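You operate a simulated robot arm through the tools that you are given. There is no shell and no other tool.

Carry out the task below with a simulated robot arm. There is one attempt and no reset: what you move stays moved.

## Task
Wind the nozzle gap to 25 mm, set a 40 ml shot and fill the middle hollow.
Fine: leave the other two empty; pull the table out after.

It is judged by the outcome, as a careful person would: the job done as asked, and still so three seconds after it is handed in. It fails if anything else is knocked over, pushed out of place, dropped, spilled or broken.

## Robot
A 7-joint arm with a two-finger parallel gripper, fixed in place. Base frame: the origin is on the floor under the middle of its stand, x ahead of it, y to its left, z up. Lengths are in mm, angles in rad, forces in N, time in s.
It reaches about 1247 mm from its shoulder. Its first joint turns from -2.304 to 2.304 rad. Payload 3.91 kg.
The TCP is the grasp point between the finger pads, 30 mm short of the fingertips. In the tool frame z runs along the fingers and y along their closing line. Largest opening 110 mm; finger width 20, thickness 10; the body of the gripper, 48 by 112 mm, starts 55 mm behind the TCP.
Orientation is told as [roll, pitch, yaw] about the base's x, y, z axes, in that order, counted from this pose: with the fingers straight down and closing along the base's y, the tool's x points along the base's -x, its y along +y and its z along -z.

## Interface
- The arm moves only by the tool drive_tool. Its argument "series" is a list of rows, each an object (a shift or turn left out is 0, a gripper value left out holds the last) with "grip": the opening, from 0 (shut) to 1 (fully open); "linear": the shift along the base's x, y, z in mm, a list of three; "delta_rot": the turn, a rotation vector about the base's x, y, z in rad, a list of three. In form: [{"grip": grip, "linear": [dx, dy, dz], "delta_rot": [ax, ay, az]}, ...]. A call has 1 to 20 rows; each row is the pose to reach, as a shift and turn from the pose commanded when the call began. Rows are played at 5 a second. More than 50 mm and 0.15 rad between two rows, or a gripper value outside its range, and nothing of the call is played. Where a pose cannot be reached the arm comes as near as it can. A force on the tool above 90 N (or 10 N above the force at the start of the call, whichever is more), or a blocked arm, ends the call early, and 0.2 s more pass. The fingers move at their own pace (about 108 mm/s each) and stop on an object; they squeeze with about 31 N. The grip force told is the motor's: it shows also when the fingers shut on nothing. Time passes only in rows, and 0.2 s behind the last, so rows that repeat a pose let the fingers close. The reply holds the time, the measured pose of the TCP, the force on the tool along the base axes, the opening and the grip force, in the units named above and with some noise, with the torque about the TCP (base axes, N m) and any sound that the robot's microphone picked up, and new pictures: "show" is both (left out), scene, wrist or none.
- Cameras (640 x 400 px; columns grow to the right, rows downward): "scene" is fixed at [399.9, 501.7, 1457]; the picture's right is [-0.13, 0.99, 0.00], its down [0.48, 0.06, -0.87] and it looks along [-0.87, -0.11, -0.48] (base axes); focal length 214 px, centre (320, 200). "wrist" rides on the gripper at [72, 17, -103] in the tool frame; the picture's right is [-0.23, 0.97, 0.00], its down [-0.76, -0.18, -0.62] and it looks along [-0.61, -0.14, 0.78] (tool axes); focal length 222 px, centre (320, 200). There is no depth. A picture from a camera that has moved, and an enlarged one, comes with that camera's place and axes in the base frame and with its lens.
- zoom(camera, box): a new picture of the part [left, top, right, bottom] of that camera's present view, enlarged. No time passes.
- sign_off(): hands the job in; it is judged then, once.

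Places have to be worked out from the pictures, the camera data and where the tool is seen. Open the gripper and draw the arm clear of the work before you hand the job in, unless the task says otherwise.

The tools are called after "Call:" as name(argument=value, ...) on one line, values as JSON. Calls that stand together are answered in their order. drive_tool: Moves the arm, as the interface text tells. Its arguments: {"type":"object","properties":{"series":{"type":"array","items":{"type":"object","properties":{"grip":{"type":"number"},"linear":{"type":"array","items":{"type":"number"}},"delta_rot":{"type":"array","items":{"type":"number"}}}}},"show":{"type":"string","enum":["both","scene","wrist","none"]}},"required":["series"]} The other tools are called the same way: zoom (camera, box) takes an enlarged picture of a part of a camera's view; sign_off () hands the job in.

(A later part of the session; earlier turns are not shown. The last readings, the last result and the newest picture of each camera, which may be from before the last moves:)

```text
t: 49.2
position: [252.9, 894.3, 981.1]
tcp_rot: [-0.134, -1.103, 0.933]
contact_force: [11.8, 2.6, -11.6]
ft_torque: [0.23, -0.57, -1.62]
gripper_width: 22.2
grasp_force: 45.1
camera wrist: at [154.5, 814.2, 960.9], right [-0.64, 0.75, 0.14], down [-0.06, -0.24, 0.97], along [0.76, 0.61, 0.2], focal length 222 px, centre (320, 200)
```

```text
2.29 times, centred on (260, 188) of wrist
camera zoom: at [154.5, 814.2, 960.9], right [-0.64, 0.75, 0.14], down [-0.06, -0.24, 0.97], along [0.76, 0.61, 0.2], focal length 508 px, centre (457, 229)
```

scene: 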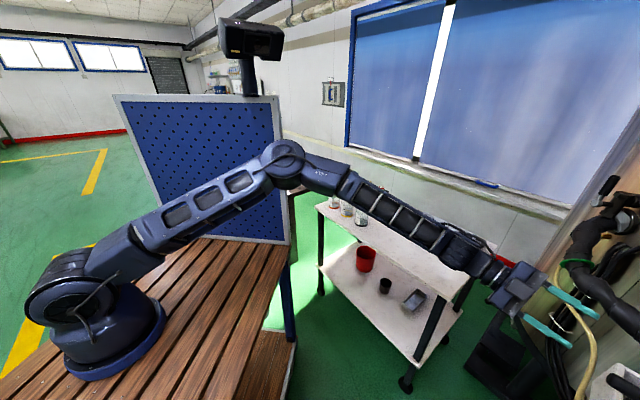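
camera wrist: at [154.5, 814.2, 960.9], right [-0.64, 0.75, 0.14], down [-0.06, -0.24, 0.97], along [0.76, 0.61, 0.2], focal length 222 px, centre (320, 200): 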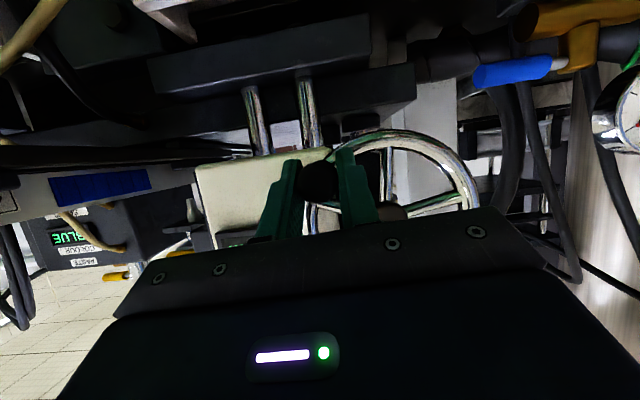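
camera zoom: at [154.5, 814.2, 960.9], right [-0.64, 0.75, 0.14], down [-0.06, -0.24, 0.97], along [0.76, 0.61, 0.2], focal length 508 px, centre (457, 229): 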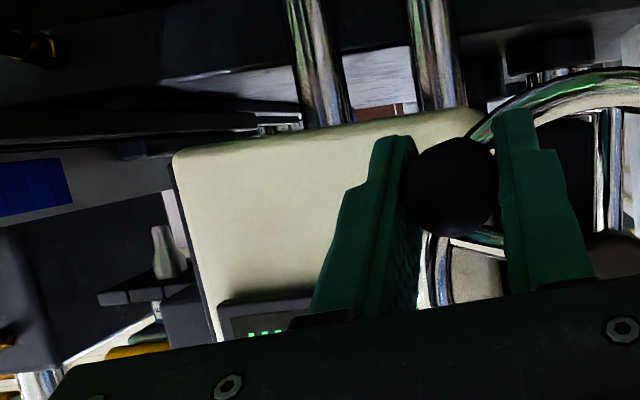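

Forces are low. I'll release, back straight out along -d, then rise to read the display.

Call:
drive_tool(series=[{"grip": 0.45}, {"grip": 0.45}, {"linear": [-15, -15, 2]}, {"linear": [-35, -35, 8]}, {"linear": [-60, -60, 30]}, {"linear": [-80, -80, 60]}, {"linear": [-90, -90, 95]}, {"linear": [-90, -90, 95]}], show="wrist")

Call:
zoom(camera="wrist", box=[120, 0, 400, 175])

```text
t: 51.0
position: [160.5, 806.1, 1075.3]
tcp_rot: [-0.133, -1.106, 0.932]
contact_force: [-0.7, -0.9, -0.9]
ft_torque: [0.01, -0.03, 0.0]
gripper_width: 49.2
grasp_force: 0.0
camera wrist: at [62.6, 725.0, 1055.7], right [-0.65, 0.75, 0.14], down [-0.06, -0.24, 0.97], along [0.76, 0.62, 0.2], focal length 222 px, centre (320, 200)
```

wrist: 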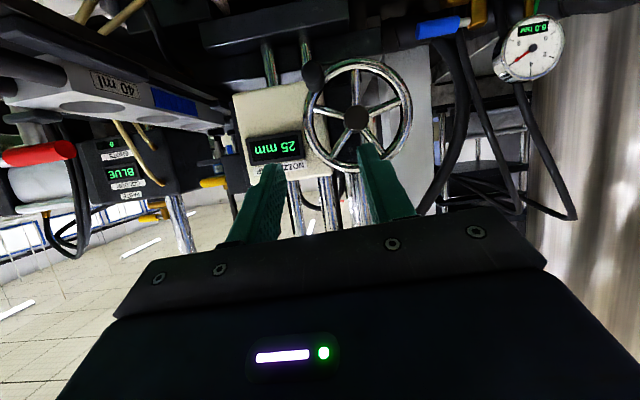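

```text
2.29 times, centred on (260, 88) of wrist
camera zoom: at [62.6, 725.0, 1055.7], right [-0.65, 0.75, 0.14], down [-0.06, -0.24, 0.97], along [0.76, 0.62, 0.2], focal length 508 px, centre (457, 457)
```

zoom: 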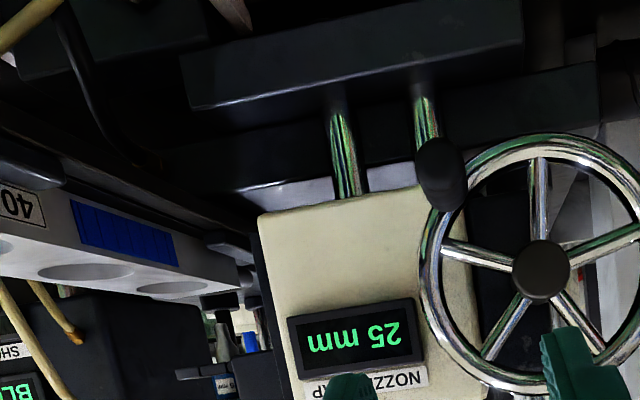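

The gap reads 25 mm at about 183° of travel, close to the centre of that step. Next is the shot dial: I'll level the tool and rise while moving back toward the machine's front.

Call:
drive_tool(series=[{"linear": [0, -20, 18], "delta_rot": [-0.098, 0.098, 0]}, {"linear": [10, -40, 36], "delta_rot": [-0.197, 0.196, 0]}, {"linear": [22, -60, 54], "delta_rot": [-0.295, 0.293, 0]}, {"linear": [35, -80, 72], "delta_rot": [-0.393, 0.391, 0]}, {"linear": [48, -100, 90], "delta_rot": [-0.492, 0.489, 0]}, {"linear": [62, -120, 108], "delta_rot": [-0.59, 0.587, 0]}, {"linear": [75, -138, 126], "delta_rot": [-0.689, 0.685, 0]}, {"linear": [89, -154, 144], "delta_rot": [-0.787, 0.782, 0]}, {"linear": [89, -154, 144], "delta_rot": [-0.787, 0.782, 0]}], show="none")

Call:
drive_tool(series=[{"linear": [35, -15, 0], "delta_rot": [0, 0, 0.05]}, {"linear": [75, -30, 0], "delta_rot": [0, 0, 0.1]}, {"linear": [115, -45, 0], "delta_rot": [0, 0, 0.15]}, {"linear": [155, -60, 0], "delta_rot": [0, 0, 0.2]}, {"linear": [195, -75, 0], "delta_rot": [0, 0, 0.25]}, {"linear": [235, -85, 0], "delta_rot": [0, 0, 0.3]}, {"linear": [275, -95, 0], "delta_rot": [0, 0, 0.36]}, {"linear": [310, -100, -10], "delta_rot": [0, 0, 0.36]}, {"linear": [330, -100, -20], "delta_rot": [0, 0, 0.36]}, {"linear": [330, -100, -20], "delta_rot": [0, 0, 0.36]}], show="wrist")

```text
t: 53.0
position: [253.3, 650.6, 1222.3]
tcp_rot: [-0.004, 0.002, 0.854]
contact_force: [-0.2, -0.5, -0.7]
ft_torque: [-0.01, 0.03, -0.01]
gripper_width: 49.7
grasp_force: 0.0
```

```text
t: 55.2
position: [579.6, 549.6, 1202.5]
tcp_rot: [-0.005, 0.001, 1.211]
contact_force: [-0.4, -0.4, 0.7]
ft_torque: [-0.02, -0.02, -0.01]
gripper_width: 49.3
grasp_force: 0.0
camera wrist: at [538.4, 487.3, 1305.1], right [-0.83, 0.55, -0.01], down [0.43, 0.65, 0.62], along [0.35, 0.52, -0.78], focal length 222 px, centre (320, 200)
```

wrist: 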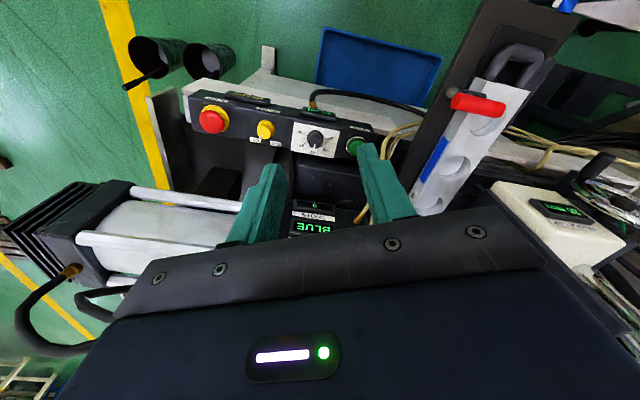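

The knob is in view. I'll zoom in to place it exactly.

Call:
zoom(camera="wrist", box=[240, 90, 400, 190])

Call:
zoom(camera="wrist", box=[0, 0, 640, 10])

```text
4.00 times, centred on (320, 140) of wrist
camera zoom: at [538.4, 487.3, 1305.1], right [-0.83, 0.55, -0.01], down [0.43, 0.65, 0.62], along [0.35, 0.52, -0.78], focal length 888 px, centre (320, 440)
```

zoom: 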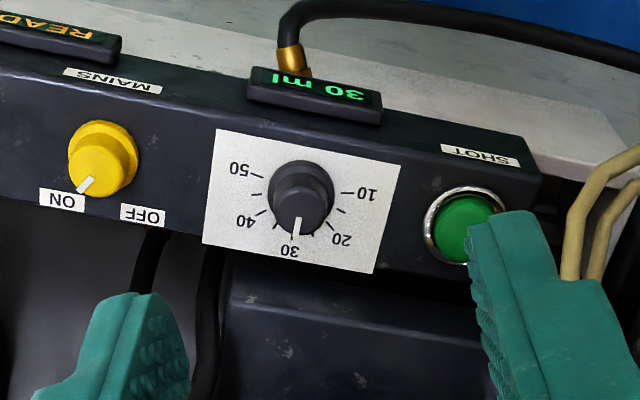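

```text
1.00 times, centred on (320, 5) of wrist (not enlarged: the box is as wide or as high as the picture)
camera zoom: at [538.4, 487.3, 1305.1], right [-0.83, 0.55, -0.01], down [0.43, 0.65, 0.62], along [0.35, 0.52, -0.78], focal length 222 px, centre (320, 395)
```

zoom: 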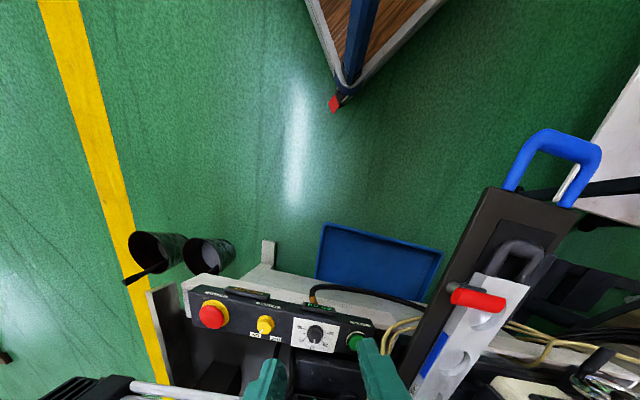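

The dial panel is the box's horizontal top face, the knob is near [644, 632], and 40 is clockwise from 30 seen from above by about 50°. I'll move above the knob with the fingers spread to 66 mm.

Call:
drive_tool(series=[{"grip": 0.6, "linear": [16, 20, -20]}, {"linear": [32, 41, -45]}, {"linear": [48, 61, -75]}, {"linear": [63.8, 81.7, -100]}, {"linear": [63.8, 81.7, -100]}], show="wrist")

Call:
zoom(camera="wrist", box=[200, 40, 440, 190])

```text
t: 56.4
position: [643.4, 631.9, 1100.3]
tcp_rot: [-0.006, 0.0, 1.213]
contact_force: [-0.3, 0.0, -0.2]
ft_torque: [-0.01, -0.03, 0.0]
gripper_width: 66.0
grasp_force: 0.1
camera wrist: at [601.6, 569.8, 1203.5], right [-0.83, 0.55, -0.01], down [0.43, 0.65, 0.62], along [0.35, 0.52, -0.78], focal length 222 px, centre (320, 200)
```

wrist: 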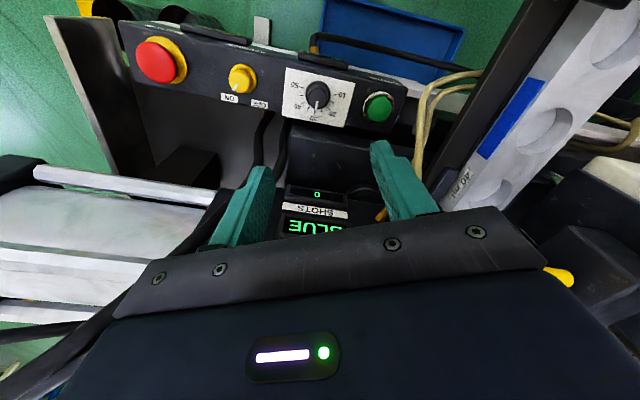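

```text
2.67 times, centred on (320, 115) of wrist
camera zoom: at [601.6, 569.8, 1203.5], right [-0.83, 0.55, -0.01], down [0.43, 0.65, 0.62], along [0.35, 0.52, -0.78], focal length 592 px, centre (320, 427)
```

zoom: 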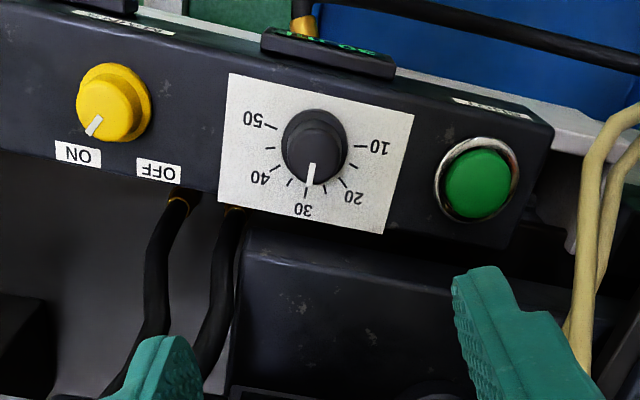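

The knob is within about 2 mm of the tool axis. I'll descend to z≈935 and look again before going lower.

Call:
drive_tool(series=[{"linear": [1.5, -0.5, -40]}, {"linear": [1.5, -0.5, -80]}, {"linear": [1.5, -0.5, -120]}, {"linear": [1.5, -0.5, -150]}, {"linear": [1.5, -0.5, -165]}, {"linear": [1.5, -0.5, -165]}], show="wrist")

Call:
zoom(camera="wrist", box=[200, 80, 440, 230])

```text
t: 57.8
position: [646.5, 631.8, 936.0]
tcp_rot: [-0.005, 0.001, 1.214]
contact_force: [-0.3, -0.2, 0.0]
ft_torque: [-0.01, 0.02, 0.01]
gripper_width: 65.9
grasp_force: 0.1
camera wrist: at [603.9, 569.3, 1039.1], right [-0.83, 0.55, -0.01], down [0.43, 0.65, 0.62], along [0.35, 0.52, -0.78], focal length 222 px, centre (320, 200)
```

wrist: 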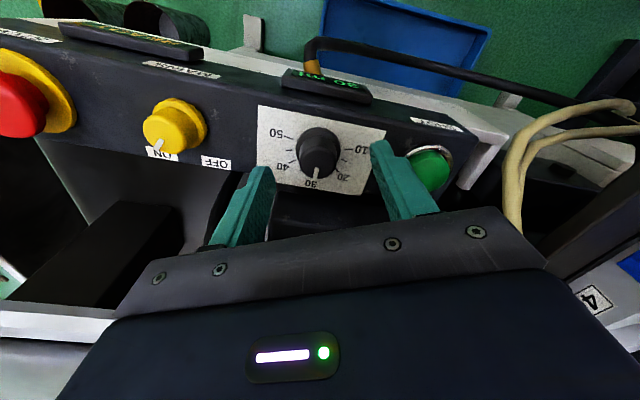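

```text
2.67 times, centred on (320, 155) of wrist
camera zoom: at [603.9, 569.3, 1039.1], right [-0.83, 0.55, -0.01], down [0.43, 0.65, 0.62], along [0.35, 0.52, -0.78], focal length 592 px, centre (320, 320)
```

zoom: 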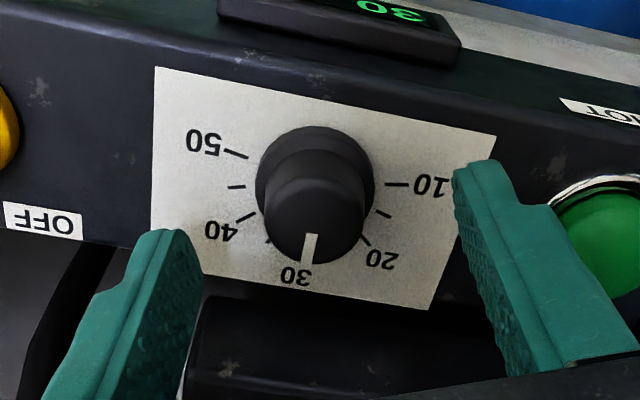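

The knob is on the tool axis, with its top at about z 902 and the panel at about z 881. I'll descend 20 mm so the tips are just above the panel, and close on the knob.

Call:
drive_tool(series=[{"linear": [0, 0, -7]}, {"linear": [0, 0, -14]}, {"linear": [0, 0, -20]}, {"linear": [0, 0, -20]}, {"grip": 0.1, "linear": [0, 0, -20]}, {"grip": 0.1, "linear": [0, 0, -20]}, {"grip": 0.0, "linear": [0, 0, -20]}, {"grip": 0.0, "linear": [0, 0, -20]}], show="wrist")

Call:
zoom(camera="wrist", box=[200, 80, 440, 230])

```text
t: 59.6
position: [647.0, 632.2, 915.3]
tcp_rot: [-0.004, 0.001, 1.212]
contact_force: [12.9, -4.7, -0.7]
ft_torque: [0.03, -0.65, 0.04]
gripper_width: 32.1
grasp_force: 45.6
camera wrist: at [605.0, 569.1, 1018.0], right [-0.83, 0.55, -0.01], down [0.43, 0.65, 0.62], along [0.35, 0.52, -0.78], focal length 222 px, centre (320, 200)
```

wrist: 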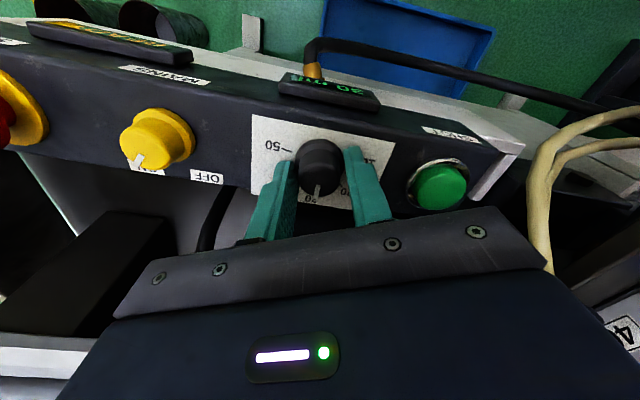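

```text
2.67 times, centred on (320, 155) of wrist
camera zoom: at [605.0, 569.1, 1018.0], right [-0.83, 0.55, -0.01], down [0.43, 0.65, 0.62], along [0.35, 0.52, -0.78], focal length 592 px, centre (320, 320)
```

zoom: 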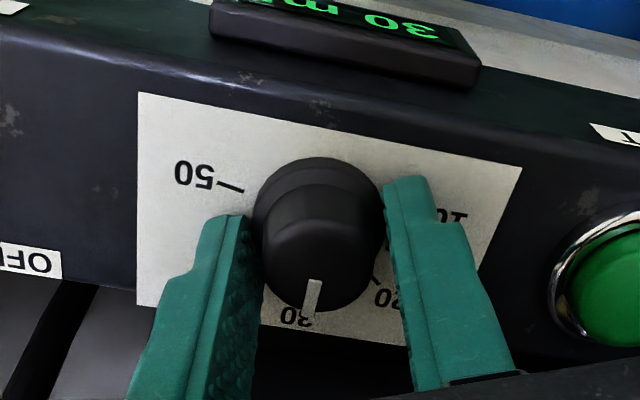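

Gripped at 32 mm. I'll rotate clockwise by 0.44 rad and check the display.

Call:
drive_tool(series=[{"delta_rot": [0, 0, -0.14]}, {"delta_rot": [0, 0, -0.28]}, {"delta_rot": [0, 0, -0.44]}, {"delta_rot": [0, 0, -0.44]}], show="wrist")

Call:
zoom(camera="wrist", box=[200, 60, 440, 210])

```text
refused: row 3 steps farther than a row can; nothing moved
```

```text
2.67 times, centred on (320, 135) of wrist
camera zoom: at [605.0, 569.1, 1018.0], right [-0.83, 0.55, -0.01], down [0.43, 0.65, 0.62], along [0.35, 0.52, -0.78], focal length 592 px, centre (320, 373)
```

zoom: 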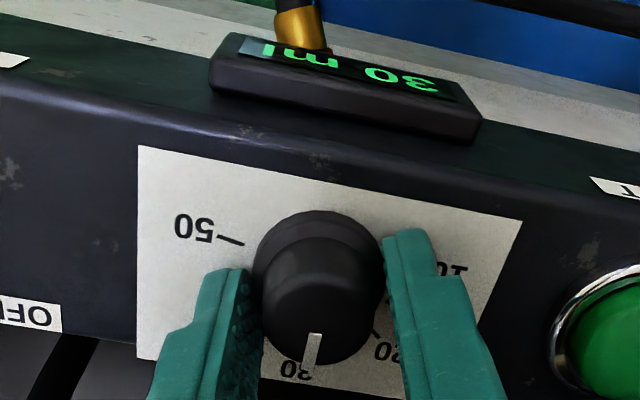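

The third row stepped 0.16 rad, over the limit, so nothing moved. I'll resend with 0.14 rad steps.

Call:
drive_tool(series=[{"delta_rot": [0, 0, -0.14]}, {"delta_rot": [0, 0, -0.28]}, {"delta_rot": [0, 0, -0.42]}, {"delta_rot": [0, 0, -0.42]}], show="wrist")

Call:
zoom(camera="wrist", box=[200, 60, 440, 210])

```text
t: 60.6
position: [647.2, 630.8, 915.1]
tcp_rot: [-0.005, 0.002, 0.794]
contact_force: [18.5, -14.2, -6.9]
ft_torque: [-0.21, -1.02, -0.01]
gripper_width: 32.3
grasp_force: 44.9
camera wrist: at [584.0, 591.4, 1018.1], right [-0.53, 0.85, -0.01], down [0.66, 0.42, 0.62], along [0.53, 0.33, -0.78], focal length 222 px, centre (320, 200)
```

wrist: 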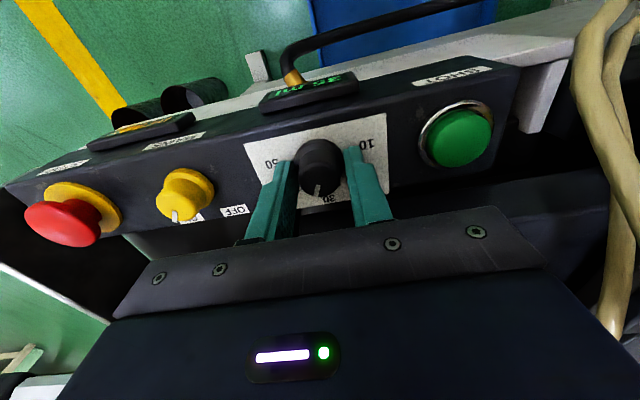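

```text
2.67 times, centred on (320, 135) of wrist
camera zoom: at [584.0, 591.4, 1018.1], right [-0.53, 0.85, -0.01], down [0.66, 0.42, 0.62], along [0.53, 0.33, -0.78], focal length 592 px, centre (320, 373)
```

zoom: 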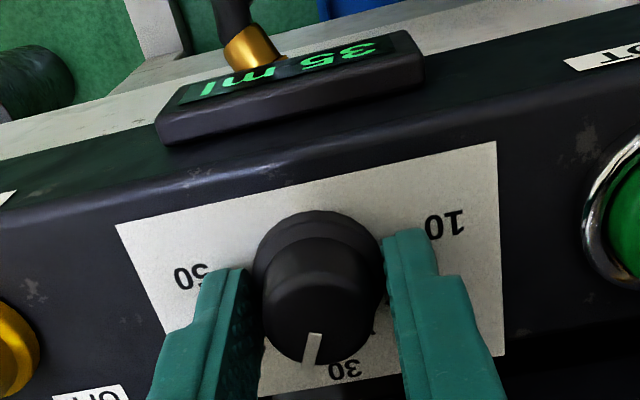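

35 ml after 24°, so it's about 25° per 5 ml. I'll turn another 0.44 rad in allowed steps.

Call:
drive_tool(series=[{"delta_rot": [0, 0, -0.13]}, {"delta_rot": [0, 0, -0.26]}, {"delta_rot": [0, 0, -0.37]}, {"delta_rot": [0, 0, -0.44]}, {"delta_rot": [0, 0, -0.44]}], show="wrist")

Call:
zoom(camera="wrist", box=[200, 60, 440, 210])

```text
t: 61.8
position: [647.6, 630.5, 915.5]
tcp_rot: [-0.006, -0.001, 0.351]
contact_force: [30.8, -8.7, -13.3]
ft_torque: [0.02, -1.18, 0.03]
gripper_width: 32.5
grasp_force: 45.1
camera wrist: at [573.6, 621.4, 1018.1], right [-0.12, 0.99, -0.01], down [0.78, 0.1, 0.62], along [0.62, 0.07, -0.78], focal length 222 px, centre (320, 200)
```

wrist: 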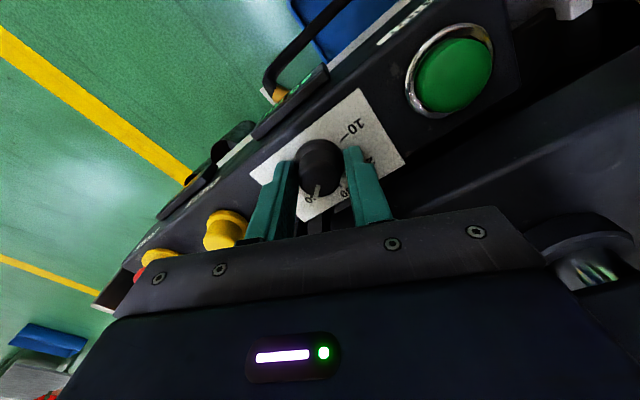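

```text
2.67 times, centred on (320, 135) of wrist
camera zoom: at [573.6, 621.4, 1018.1], right [-0.12, 0.99, -0.01], down [0.78, 0.1, 0.62], along [0.62, 0.07, -0.78], focal length 592 px, centre (320, 373)
```

zoom: 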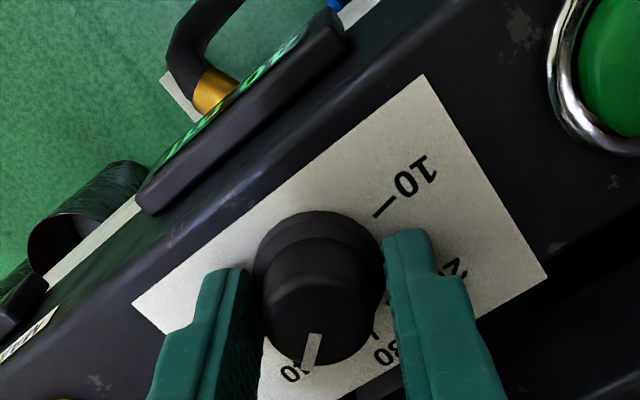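

The pointer now sits on the 40 mark but the display is too oblique to read. I'll release, rise and turn back to read it.

Call:
drive_tool(series=[{"grip": 0.6}, {"grip": 0.6}, {"grip": 0.6, "linear": [0, 0, 30]}, {"linear": [0, 0, 70]}, {"linear": [0, 0, 110], "delta_rot": [0, 0, 0.14]}, {"linear": [0, -10, 150], "delta_rot": [0, 0, 0.28]}, {"linear": [0, -20, 170], "delta_rot": [0, 0, 0.42]}, {"linear": [0, -20, 170], "delta_rot": [0, 0, 0.43]}], show="wrist")

Call:
zoom(camera="wrist", box=[200, 30, 440, 180])

```text
t: 63.6
position: [646.8, 612.1, 1086.4]
tcp_rot: [-0.007, 0.004, 0.787]
contact_force: [1.0, -0.5, 0.3]
ft_torque: [0.0, 0.02, -0.02]
gripper_width: 66.0
grasp_force: 0.1
camera wrist: at [582.8, 572.3, 1189.1], right [-0.53, 0.85, -0.01], down [0.66, 0.42, 0.62], along [0.53, 0.33, -0.78], focal length 222 px, centre (320, 200)
```

wrist: 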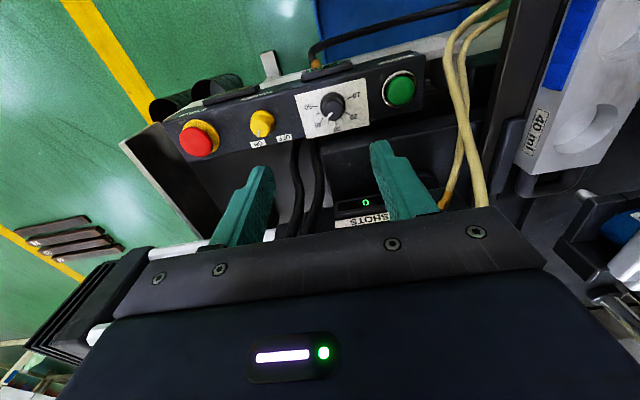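

```text
2.67 times, centred on (320, 105) of wrist
camera zoom: at [582.8, 572.3, 1189.1], right [-0.53, 0.85, -0.01], down [0.66, 0.42, 0.62], along [0.53, 0.33, -0.78], focal length 592 px, centre (320, 453)
```

zoom: 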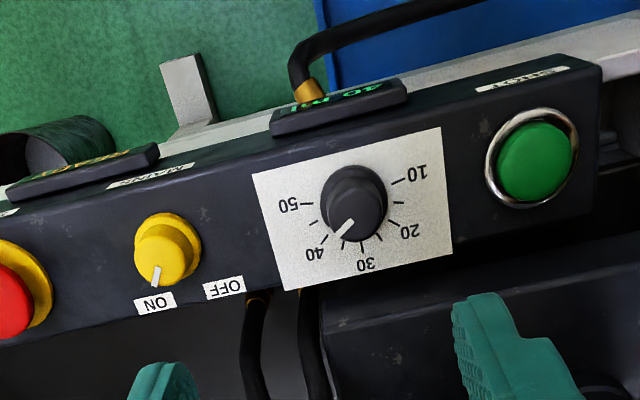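

The pointer is on 40. I'll zoom to confirm the display.

Call:
zoom(camera="wrist", box=[200, 50, 380, 110])

Call:
zoom(camera="wrist", box=[620, 0, 640, 400])

```text
3.56 times, centred on (290, 80) of wrist
camera zoom: at [582.8, 572.3, 1189.1], right [-0.53, 0.85, -0.01], down [0.66, 0.42, 0.62], along [0.53, 0.33, -0.78], focal length 790 px, centre (427, 627)
```

zoom: 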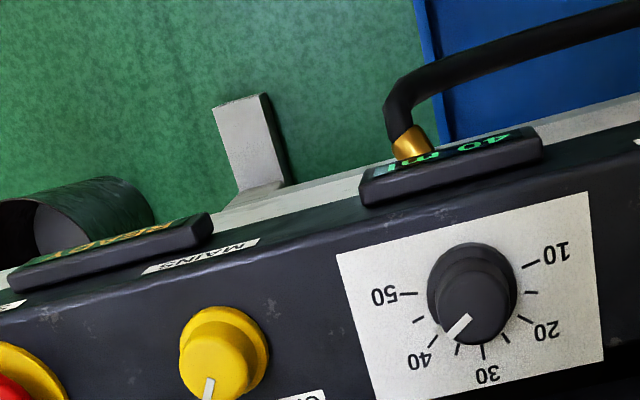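

```text
1.00 times, centred on (630, 200) of wrist (not enlarged: the box is as wide or as high as the picture)
camera zoom: at [582.8, 572.3, 1189.1], right [-0.53, 0.85, -0.01], down [0.66, 0.42, 0.62], along [0.53, 0.33, -0.78], focal length 222 px, centre (10, 200)
```

zoom: 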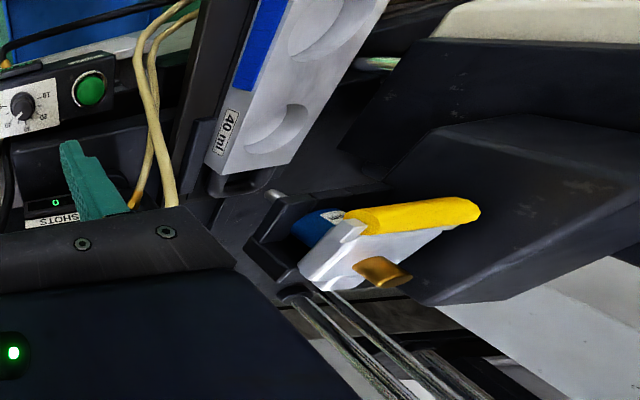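

The display confirms 40 ml. Now for the table: I'll move above its front, tilted slightly forward, to compare the nozzle tip with the hollows.

Call:
drive_tool(series=[{"linear": [-20, 5, 30]}, {"linear": [-55, 15, 55]}, {"linear": [-95, 28, 75], "delta_rot": [0.06, -0.06, 0]}, {"linear": [-135, 42, 90], "delta_rot": [0.12, -0.12, 0]}, {"linear": [-175, 55, 94], "delta_rot": [0.18, -0.18, 0]}, {"linear": [-215, 68, 94], "delta_rot": [0.247, -0.247, 0]}, {"linear": [-245, 76, 94], "delta_rot": [0.247, -0.247, 0]}, {"linear": [-267, 82, 94], "delta_rot": [0.247, -0.247, 0]}, {"linear": [-267, 82, 94], "delta_rot": [0.247, -0.247, 0]}], show="wrist")

Call:
zoom(camera="wrist", box=[220, 60, 420, 240])

```text
t: 65.6
position: [379.6, 692.2, 1181.4]
tcp_rot: [-0.003, -0.348, 0.784]
contact_force: [-0.2, 0.5, 0.8]
ft_torque: [0.03, 0.02, 0.01]
gripper_width: 66.2
grasp_force: 0.2
camera wrist: at [293.4, 631.4, 1252.4], right [-0.53, 0.84, 0.07], down [0.48, 0.23, 0.85], along [0.7, 0.49, -0.53], focal length 222 px, centre (320, 200)
```

wrist: 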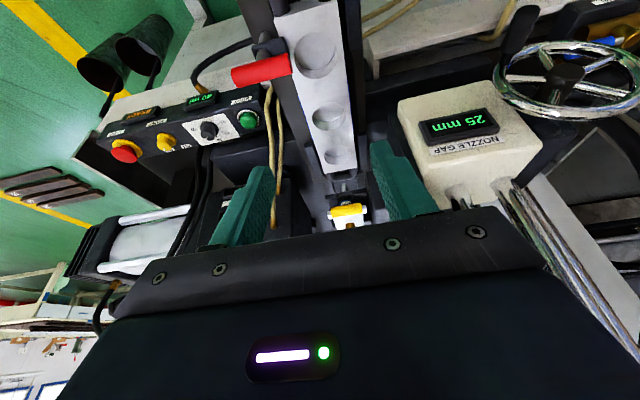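

```text
2.22 times, centred on (320, 150) of wrist
camera zoom: at [293.4, 631.4, 1252.4], right [-0.53, 0.84, 0.07], down [0.48, 0.23, 0.85], along [0.7, 0.49, -0.53], focal length 494 px, centre (320, 311)
```

zoom: 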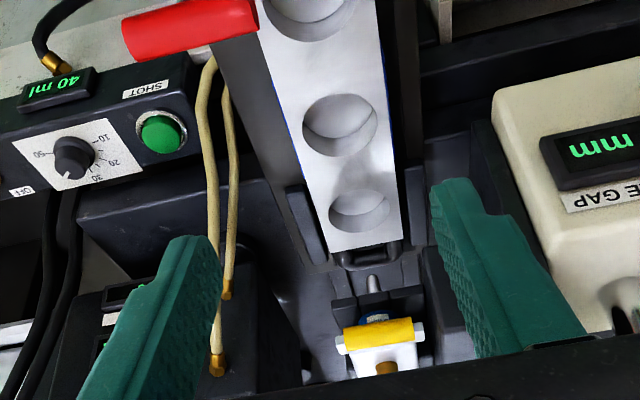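

Both displays confirm 25 mm and 40 ml. The middle hollow is at u≈864 and the nozzle at u≈1002, so the table must go in about 138 mm. I'll level the tool, move above the blue handle bar and turn so the fingers close along the slide direction.

Call:
drive_tool(series=[{"grip": 0.42, "linear": [-26, -26, 0], "delta_rot": [-0.062, 0.062, 0]}, {"linear": [-52, -53, 0], "delta_rot": [-0.124, 0.124, 0]}, {"linear": [-78, -80, -10], "delta_rot": [-0.186, 0.186, 0]}, {"linear": [-104, -106, -30], "delta_rot": [-0.247, 0.247, 0]}, {"linear": [-104, -106, -50], "delta_rot": [-0.247, 0.247, 0]}], show="none")

Call:
drive_tool(series=[{"delta_rot": [0, 0, 0.145]}, {"delta_rot": [0, 0, 0.29]}, {"delta_rot": [0, 0, 0.435]}, {"delta_rot": [0, 0, 0.58]}, {"delta_rot": [0, 0, 0.725]}, {"delta_rot": [0, 0, 0.87]}, {"delta_rot": [0, 0, 1.015]}, {"delta_rot": [0, 0, 1.16]}, {"delta_rot": [0, 0, 1.305]}, {"delta_rot": [0, 0, 1.45]}, {"delta_rot": [0, 0, 1.571]}, {"delta_rot": [0, 0, 1.571]}], show="both")

```text
t: 66.8
position: [275.8, 589.7, 1131.4]
tcp_rot: [-0.005, 0.001, 0.783]
contact_force: [0.0, 0.1, -0.4]
ft_torque: [-0.05, 0.01, 0.02]
gripper_width: 46.3
grasp_force: 0.0
```

```text
t: 69.4
position: [275.0, 588.8, 1129.4]
tcp_rot: [-0.004, 0.0, 2.357]
contact_force: [-0.5, -0.1, 0.9]
ft_torque: [0.04, 0.0, 0.0]
gripper_width: 46.1
grasp_force: 0.1
camera wrist: at [314.0, 524.1, 1232.0], right [-0.85, -0.53, -0.01], down [-0.42, 0.66, 0.62], along [-0.33, 0.53, -0.78], focal length 222 px, centre (320, 200)
```

scene: 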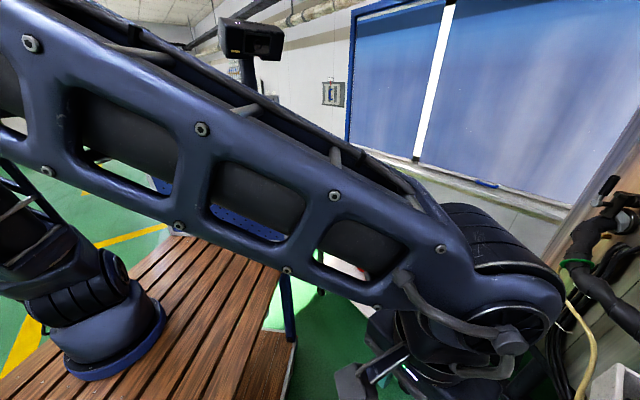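
wrist: 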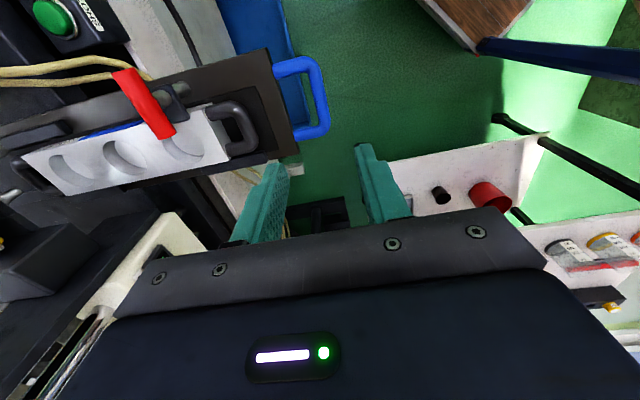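

The handle bar lies right on the tool axis line. I'll zoom to confirm before descending.

Call:
zoom(camera="wrist", box=[230, 30, 430, 155])

```text
3.20 times, centred on (330, 92) of wrist
camera zoom: at [314.0, 524.1, 1232.0], right [-0.85, -0.53, -0.01], down [-0.42, 0.66, 0.62], along [-0.33, 0.53, -0.78], focal length 711 px, centre (288, 544)
```

zoom: 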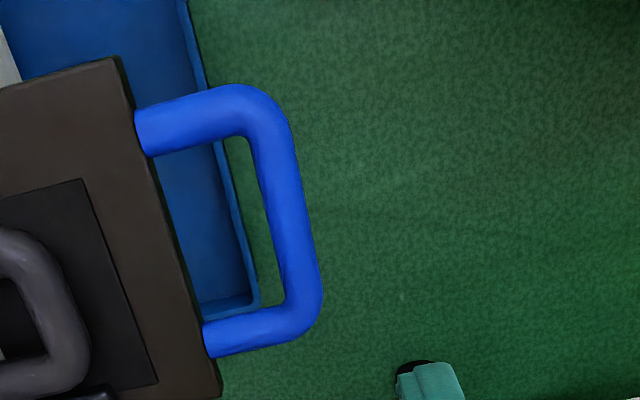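

Bar centred, about 16 mm thick, with room for a finger inside the loop. I'll descend and close on it.

Call:
drive_tool(series=[{"linear": [0, 0, -40]}, {"linear": [0, 0, -80]}, {"linear": [0, 0, -120]}, {"linear": [0, 0, -155]}, {"linear": [0, 0, -180]}, {"linear": [0, 0, -193]}, {"linear": [0, 0, -193]}, {"grip": 0, "linear": [0, 0, -193]}, {"linear": [0, 0, -193]}, {"linear": [0, 0, -193]}], show="wrist")

```text
t: 71.6
position: [275.8, 587.6, 935.4]
tcp_rot: [-0.006, 0.0, 2.353]
contact_force: [0.9, 4.2, -4.8]
ft_torque: [0.25, 0.28, 0.95]
gripper_width: 15.8
grasp_force: 44.7
camera wrist: at [314.8, 524.4, 1038.2], right [-0.85, -0.53, 0.0], down [-0.41, 0.66, 0.62], along [-0.33, 0.53, -0.78], focal length 222 px, centre (320, 200)
```

wrist: 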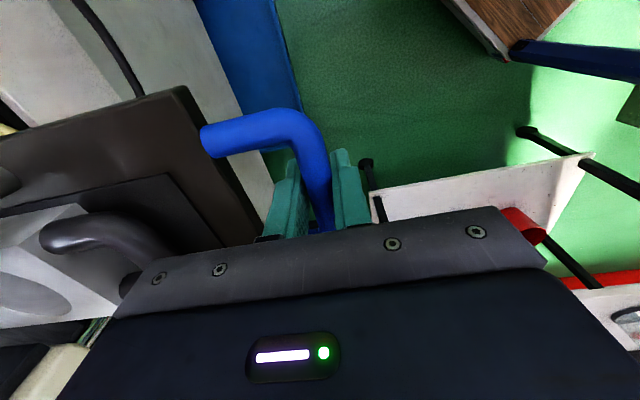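

Handle gripped. I'll push in 30 mm gently first and check the forces.

Call:
drive_tool(series=[{"linear": [5, 5, 0]}, {"linear": [10, 10, 0]}, {"linear": [15.5, 15.5, 0]}, {"linear": [21.2, 21.2, 0]}, {"linear": [21.2, 21.2, 0]}], show="wrist")

```text
t: 72.8
position: [296.3, 609.4, 936.1]
tcp_rot: [-0.003, 0.002, 2.355]
contact_force: [-7.3, 4.5, -32.1]
ft_torque: [0.01, -0.04, 0.89]
gripper_width: 16.0
grasp_force: 45.1
camera wrist: at [335.5, 544.9, 1039.1], right [-0.85, -0.53, 0.0], down [-0.41, 0.66, 0.62], along [-0.33, 0.53, -0.78], focal length 222 px, centre (320, 200)
```

wrist: 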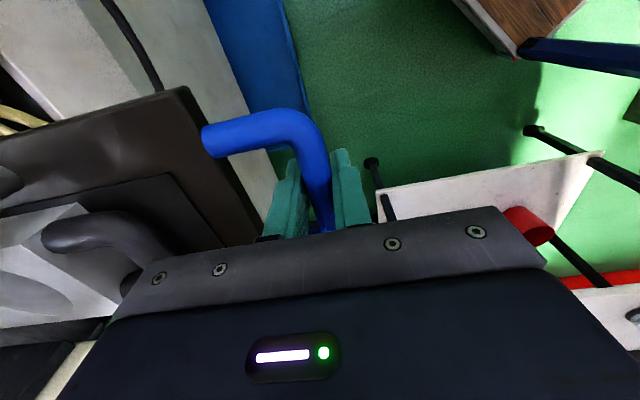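

The table moved freely with the handle. I'll continue inward another 70 mm (100 total), easing z down a millimetre to relieve the vertical load.

Call:
drive_tool(series=[{"linear": [0, 0, -1.5]}, {"linear": [8, 8, -1.5]}, {"linear": [16, 16, -1.5]}, {"linear": [24, 24, -1.5]}, {"linear": [32, 32, -1.5]}, {"linear": [40, 40, -1.5]}, {"linear": [49.5, 49.5, -1.5]}, {"linear": [49.5, 49.5, -1.5]}], show="both")

```text
t: 74.6
position: [346.5, 659.3, 935.7]
tcp_rot: [-0.006, 0.001, 2.354]
contact_force: [18.3, -13.1, 26.0]
ft_torque: [0.0, -0.04, 0.95]
gripper_width: 16.0
grasp_force: 45.2
camera wrist: at [385.0, 594.5, 1038.8], right [-0.85, -0.53, -0.01], down [-0.41, 0.66, 0.62], along [-0.32, 0.53, -0.78], focal length 222 px, centre (320, 200)
```

scene: 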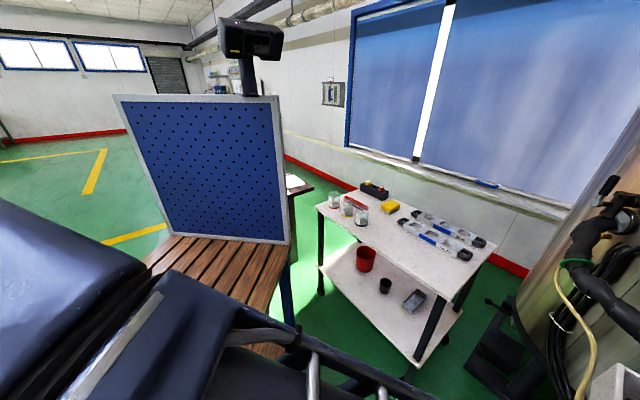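
wrist: 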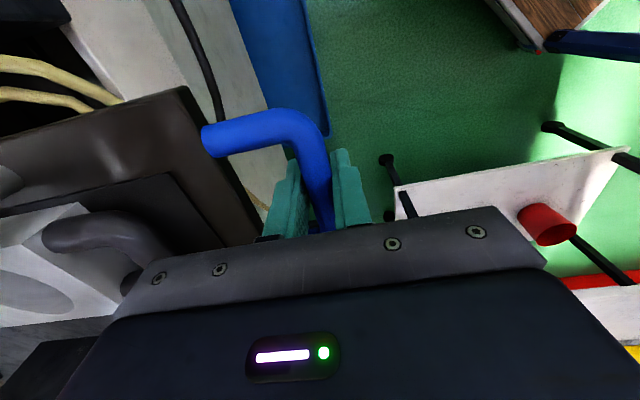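

About 100 mm in with modest forces. I'll push another 35 mm with a slight sideways correction, then release and inspect the alignment.

Call:
drive_tool(series=[{"linear": [0.7, -0.7, 1]}, {"linear": [7, 5.6, 1]}, {"linear": [13.5, 12, 1]}, {"linear": [20, 18.4, 1]}, {"linear": [25.5, 23.9, 1]}, {"linear": [25.5, 23.9, 1]}], show="wrist")

```text
t: 76.0
position: [371.2, 683.4, 934.9]
tcp_rot: [-0.004, 0.0, 2.356]
contact_force: [-9.3, 4.0, -7.2]
ft_torque: [0.52, 0.53, 0.92]
gripper_width: 16.0
grasp_force: 44.9
camera wrist: at [409.1, 618.6, 1038.7], right [-0.85, -0.53, 0.0], down [-0.41, 0.66, 0.62], along [-0.33, 0.53, -0.78], focal length 222 px, centre (320, 200)
```

wrist: 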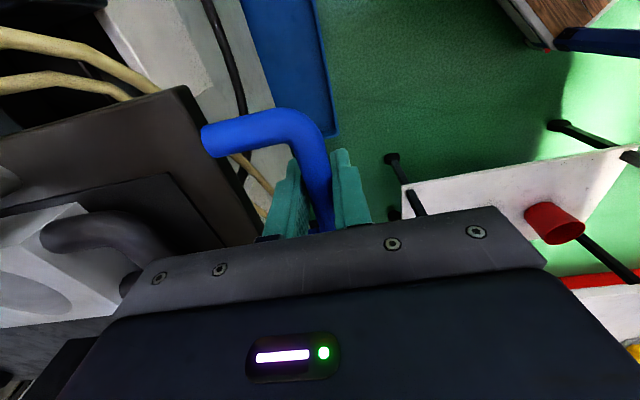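

Total travel is about 135 mm with small forces. I'll release the handle and rise straight up to inspect from the right-hand side.

Call:
drive_tool(series=[{"grip": 0.42}, {"grip": 0.42}, {"linear": [0, 0, 40]}, {"linear": [0, 0, 80]}, {"linear": [0, 0, 120]}, {"linear": [15, -5, 160]}, {"linear": [35, -5, 200]}, {"linear": [60, 0, 235]}, {"linear": [60, 0, 235]}], show="wrist")

Call:
zoom(camera="wrist", box=[60, 60, 340, 235])

```text
t: 78.0
position: [431.5, 681.8, 1172.4]
tcp_rot: [-0.007, 0.001, 2.356]
contact_force: [-0.4, -0.6, -0.1]
ft_torque: [0.0, 0.02, -0.03]
gripper_width: 46.5
grasp_force: 0.0
camera wrist: at [469.8, 616.9, 1275.4], right [-0.85, -0.53, 0.0], down [-0.41, 0.66, 0.62], along [-0.33, 0.53, -0.78], focal length 222 px, centre (320, 200)
```

wrist: 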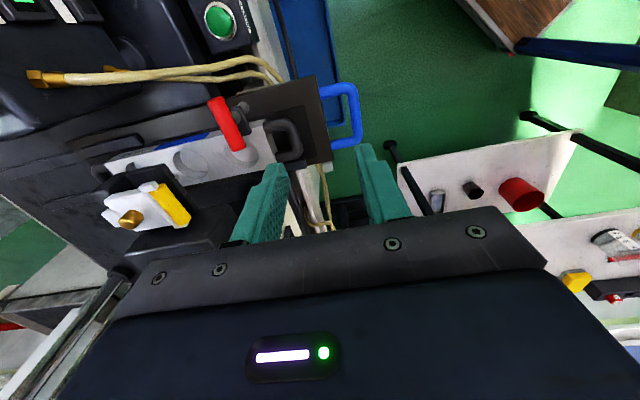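

```text
2.29 times, centred on (200, 148) of wrist
camera zoom: at [469.8, 616.9, 1275.4], right [-0.85, -0.53, 0.0], down [-0.41, 0.66, 0.62], along [-0.33, 0.53, -0.78], focal length 508 px, centre (594, 320)
```

zoom: 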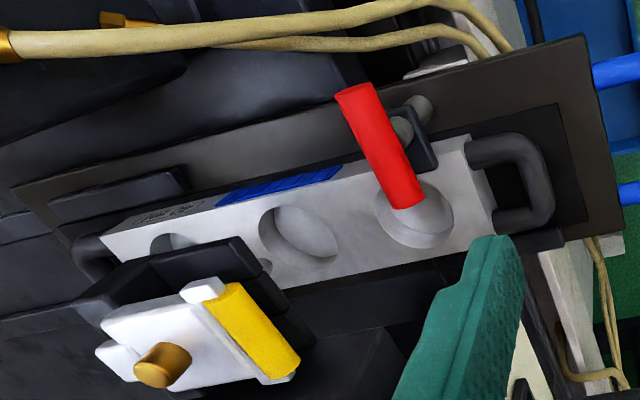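

The middle hollow is now near u≈1000 while the nozzle tip triangulates near u≈1012. I'll turn back to face the machine and take a close front view for a precise comparison, using the known 25 mm gap.

Call:
drive_tool(series=[{"linear": [-5, 3, 0], "delta_rot": [0, 0, -0.145]}, {"linear": [-10, 6, 0], "delta_rot": [0, 0, -0.29]}, {"linear": [-15, 9, 0], "delta_rot": [0, 0, -0.435]}, {"linear": [-20, 12, 0], "delta_rot": [0, 0, -0.58]}, {"linear": [-25, 15, 0], "delta_rot": [0, 0, -0.725]}, {"linear": [-28, 18, 0], "delta_rot": [0, 0, -0.87]}, {"linear": [-30, 22, 0], "delta_rot": [0, 0, -1.015]}, {"linear": [-32, 26, 0], "delta_rot": [0, 0, -1.16]}, {"linear": [-32, 30, 0], "delta_rot": [0, 0, -1.305]}, {"linear": [-32, 33, 0], "delta_rot": [0, 0, -1.45]}, {"linear": [-32, 33, 0], "delta_rot": [0, 0, -1.571]}], show="none")

Call:
drive_tool(series=[{"linear": [-5, -5, 0], "delta_rot": [0.1, -0.1, 0]}, {"linear": [-10, -10, 0], "delta_rot": [0.2, -0.2, 0]}, {"linear": [-10, -10, -10], "delta_rot": [0.3, -0.3, 0]}, {"linear": [-10, -10, -25], "delta_rot": [0.37, -0.37, 0]}, {"linear": [-10, -10, -25], "delta_rot": [0.37, -0.37, 0]}], show="wrist")

Call:
zoom(camera="wrist", box=[230, 80, 410, 230])

```text
t: 80.4
position: [398.3, 717.1, 1171.2]
tcp_rot: [-0.006, 0.001, 0.782]
contact_force: [0.0, -0.5, 0.2]
ft_torque: [-0.04, 0.01, 0.01]
gripper_width: 46.0
grasp_force: 0.0
```

```text
t: 81.6
position: [390.0, 704.6, 1146.4]
tcp_rot: [-0.004, -0.524, 0.782]
contact_force: [0.6, 0.6, -0.1]
ft_torque: [0.04, -0.01, -0.03]
gripper_width: 46.3
grasp_force: 0.1
camera wrist: at [296.0, 635.0, 1199.9], right [-0.55, 0.83, 0.11], down [0.37, 0.12, 0.92], along [0.75, 0.54, -0.37], focal length 222 px, centre (320, 200)
```

wrist: 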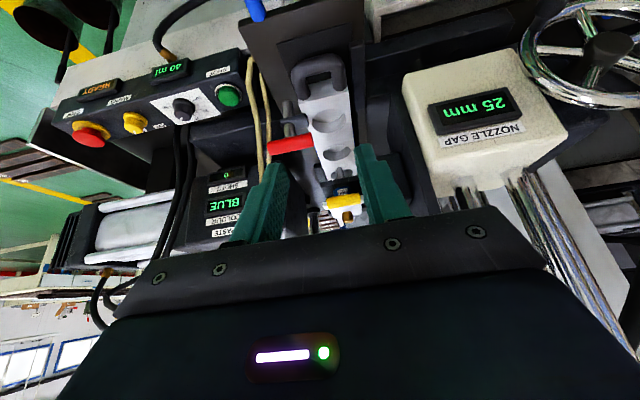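

```text
2.67 times, centred on (320, 155) of wrist
camera zoom: at [296.0, 635.0, 1199.9], right [-0.55, 0.83, 0.11], down [0.37, 0.12, 0.92], along [0.75, 0.54, -0.37], focal length 592 px, centre (320, 320)
```

zoom: 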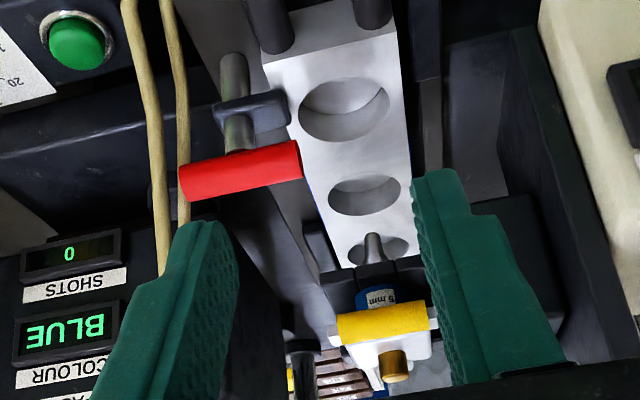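

The front view shows the tip just inward of the middle hollow, roughly 8–9 mm beyond its centre. The clamp arm clearly overlaps the mould's edge. I'll nudge the table in by pushing the handle bar's outer side with closed fingers.

Call:
drive_tool(series=[{"grip": 0, "linear": [-12, -13, 0], "delta_rot": [-0.1, 0.1, 0]}, {"linear": [-24, -26, 0], "delta_rot": [-0.2, 0.2, 0]}, {"linear": [-34, -37, -20], "delta_rot": [-0.3, 0.3, 0]}, {"linear": [-41.4, -45.5, -45], "delta_rot": [-0.37, 0.37, 0]}, {"linear": [-41.4, -45.5, -85]}, {"linear": [-41.4, -45.5, -125]}, {"linear": [-41.4, -45.5, -125]}], show="wrist")

```text
refused: row 5 steps farther than a row can; nothing moved
```

Rows left without a turn were read as zero turn, so the step was too large. I'll resend with the turn held.

Call:
drive_tool(series=[{"grip": 0, "linear": [-12, -13, 0], "delta_rot": [-0.1, 0.1, 0]}, {"linear": [-24, -26, 0], "delta_rot": [-0.2, 0.2, 0]}, {"linear": [-34, -37, -20], "delta_rot": [-0.3, 0.3, 0]}, {"linear": [-41.4, -45.5, -45], "delta_rot": [-0.37, 0.37, 0]}, {"linear": [-41.4, -45.5, -85], "delta_rot": [-0.37, 0.37, 0]}, {"linear": [-41.4, -45.5, -125], "delta_rot": [-0.37, 0.37, 0]}, {"linear": [-41.4, -45.5, -125], "delta_rot": [-0.37, 0.37, 0]}], show="wrist")

```text
t: 83.2
position: [348.3, 663.0, 1019.3]
tcp_rot: [-0.005, 0.004, 0.784]
contact_force: [-1.4, 0.2, 0.8]
ft_torque: [-0.02, 0.0, 0.03]
gripper_width: 0.0
grasp_force: 30.8
camera wrist: at [285.0, 622.0, 1122.0], right [-0.53, 0.85, 0.0], down [0.66, 0.41, 0.62], along [0.53, 0.32, -0.78], focal length 222 px, centre (320, 200)
```

wrist: 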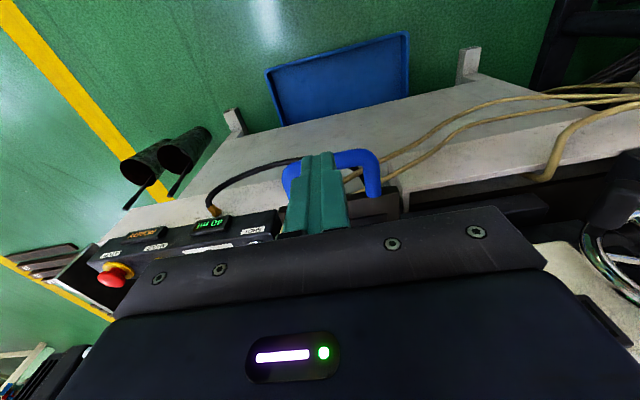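

The fingers are just outside the bar, about 12 mm clear. I'll descend to the bar's height and push inward to a final 9 mm of table travel.

Call:
drive_tool(series=[{"linear": [0, 0, -40]}, {"linear": [0, 0, -84]}, {"linear": [0, 0, -84]}, {"linear": [5, 5, -84]}, {"linear": [9, 9, -84]}, {"linear": [12, 12, -84]}, {"linear": [15, 15, -84]}, {"linear": [15, 15, -84]}], show="wrist")

```text
t: 85.0
position: [362.6, 675.9, 937.1]
tcp_rot: [-0.005, 0.002, 0.783]
contact_force: [-2.8, -0.4, -0.3]
ft_torque: [0.02, 0.05, 0.02]
gripper_width: 0.0
grasp_force: 31.1
camera wrist: at [299.6, 636.0, 1039.9], right [-0.53, 0.85, 0.0], down [0.66, 0.41, 0.62], along [0.53, 0.32, -0.78], focal length 222 px, centre (320, 200)
```

wrist: 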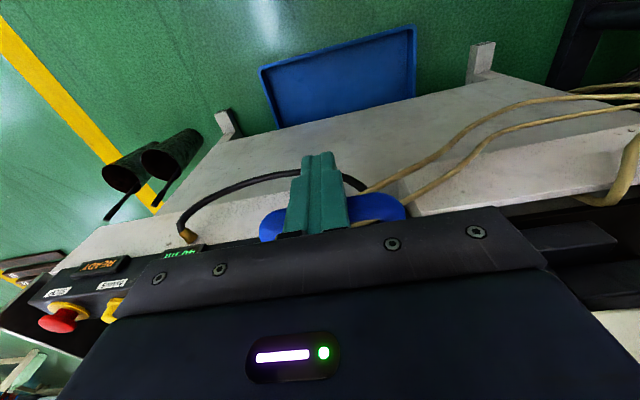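

Contact is made and the table should have moved about 6–7 mm. I'll push 2.5 mm more, then back off and rise to look again.

Call:
drive_tool(series=[{"linear": [1.0, 1.0, 0]}, {"linear": [1.8, 1.8, 0]}, {"linear": [1.8, 1.8, 0]}, {"linear": [-8, -8, 0]}, {"linear": [-8, -8, 40]}, {"linear": [-5, -5, 80]}, {"linear": [0, 0, 120]}, {"linear": [10, 12, 155], "delta_rot": [0.1, -0.1, 0]}, {"linear": [20, 22, 180], "delta_rot": [0.2, -0.2, 0]}, {"linear": [26, 29, 205], "delta_rot": [0.3, -0.3, 0]}, {"linear": [26, 29, 209], "delta_rot": [0.37, -0.37, 0]}, {"linear": [26, 29, 209], "delta_rot": [0.37, -0.37, 0]}], show="wrist")

Call:
zoom(camera="wrist", box=[230, 80, 410, 230])

```text
t: 87.6
position: [390.0, 703.7, 1145.9]
tcp_rot: [-0.004, -0.523, 0.784]
contact_force: [0.5, -0.7, -0.5]
ft_torque: [0.02, 0.01, 0.02]
gripper_width: 0.0
grasp_force: 31.1
camera wrist: at [296.0, 633.9, 1199.5], right [-0.55, 0.83, 0.11], down [0.37, 0.12, 0.92], along [0.75, 0.54, -0.37], focal length 222 px, centre (320, 200)
```

wrist: 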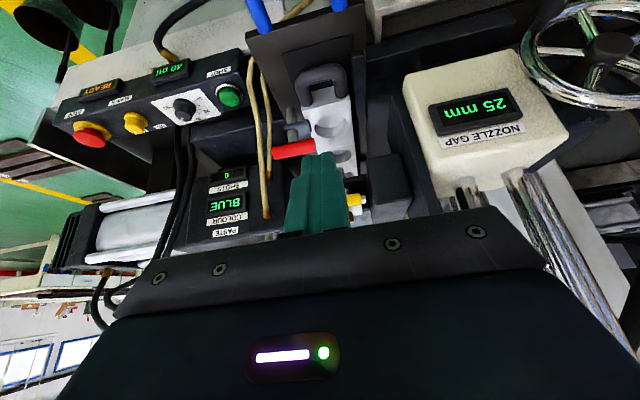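

```text
2.67 times, centred on (320, 155) of wrist
camera zoom: at [296.0, 633.9, 1199.5], right [-0.55, 0.83, 0.11], down [0.37, 0.12, 0.92], along [0.75, 0.54, -0.37], focal length 592 px, centre (320, 320)
```

zoom: 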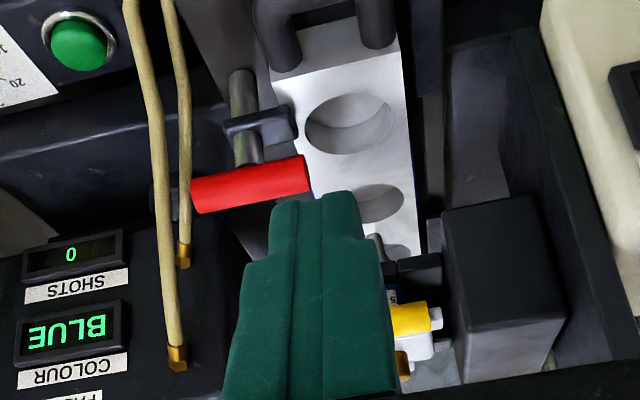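

The closed fingers block the view, so I'll open them in place and look.

Call:
drive_tool(series=[{"grip": 0.6}, {"grip": 0.6}], show="none")

Call:
zoom(camera="wrist", box=[260, 80, 420, 200])

```text
t: 88.2
position: [390.2, 703.9, 1146.9]
tcp_rot: [-0.004, -0.52, 0.784]
contact_force: [-0.7, 0.4, -0.7]
ft_torque: [0.0, 0.02, 0.0]
gripper_width: 66.0
grasp_force: 0.0
```

```text
3.33 times, centred on (340, 140) of wrist
camera zoom: at [295.9, 634.0, 1199.6], right [-0.55, 0.83, 0.11], down [0.37, 0.12, 0.92], along [0.75, 0.54, -0.37], focal length 740 px, centre (253, 400)
```

zoom: 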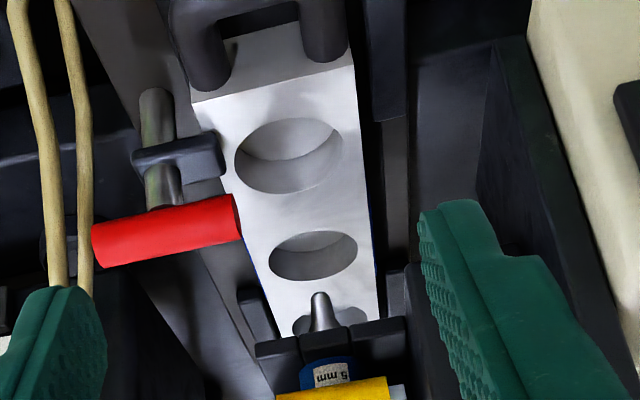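

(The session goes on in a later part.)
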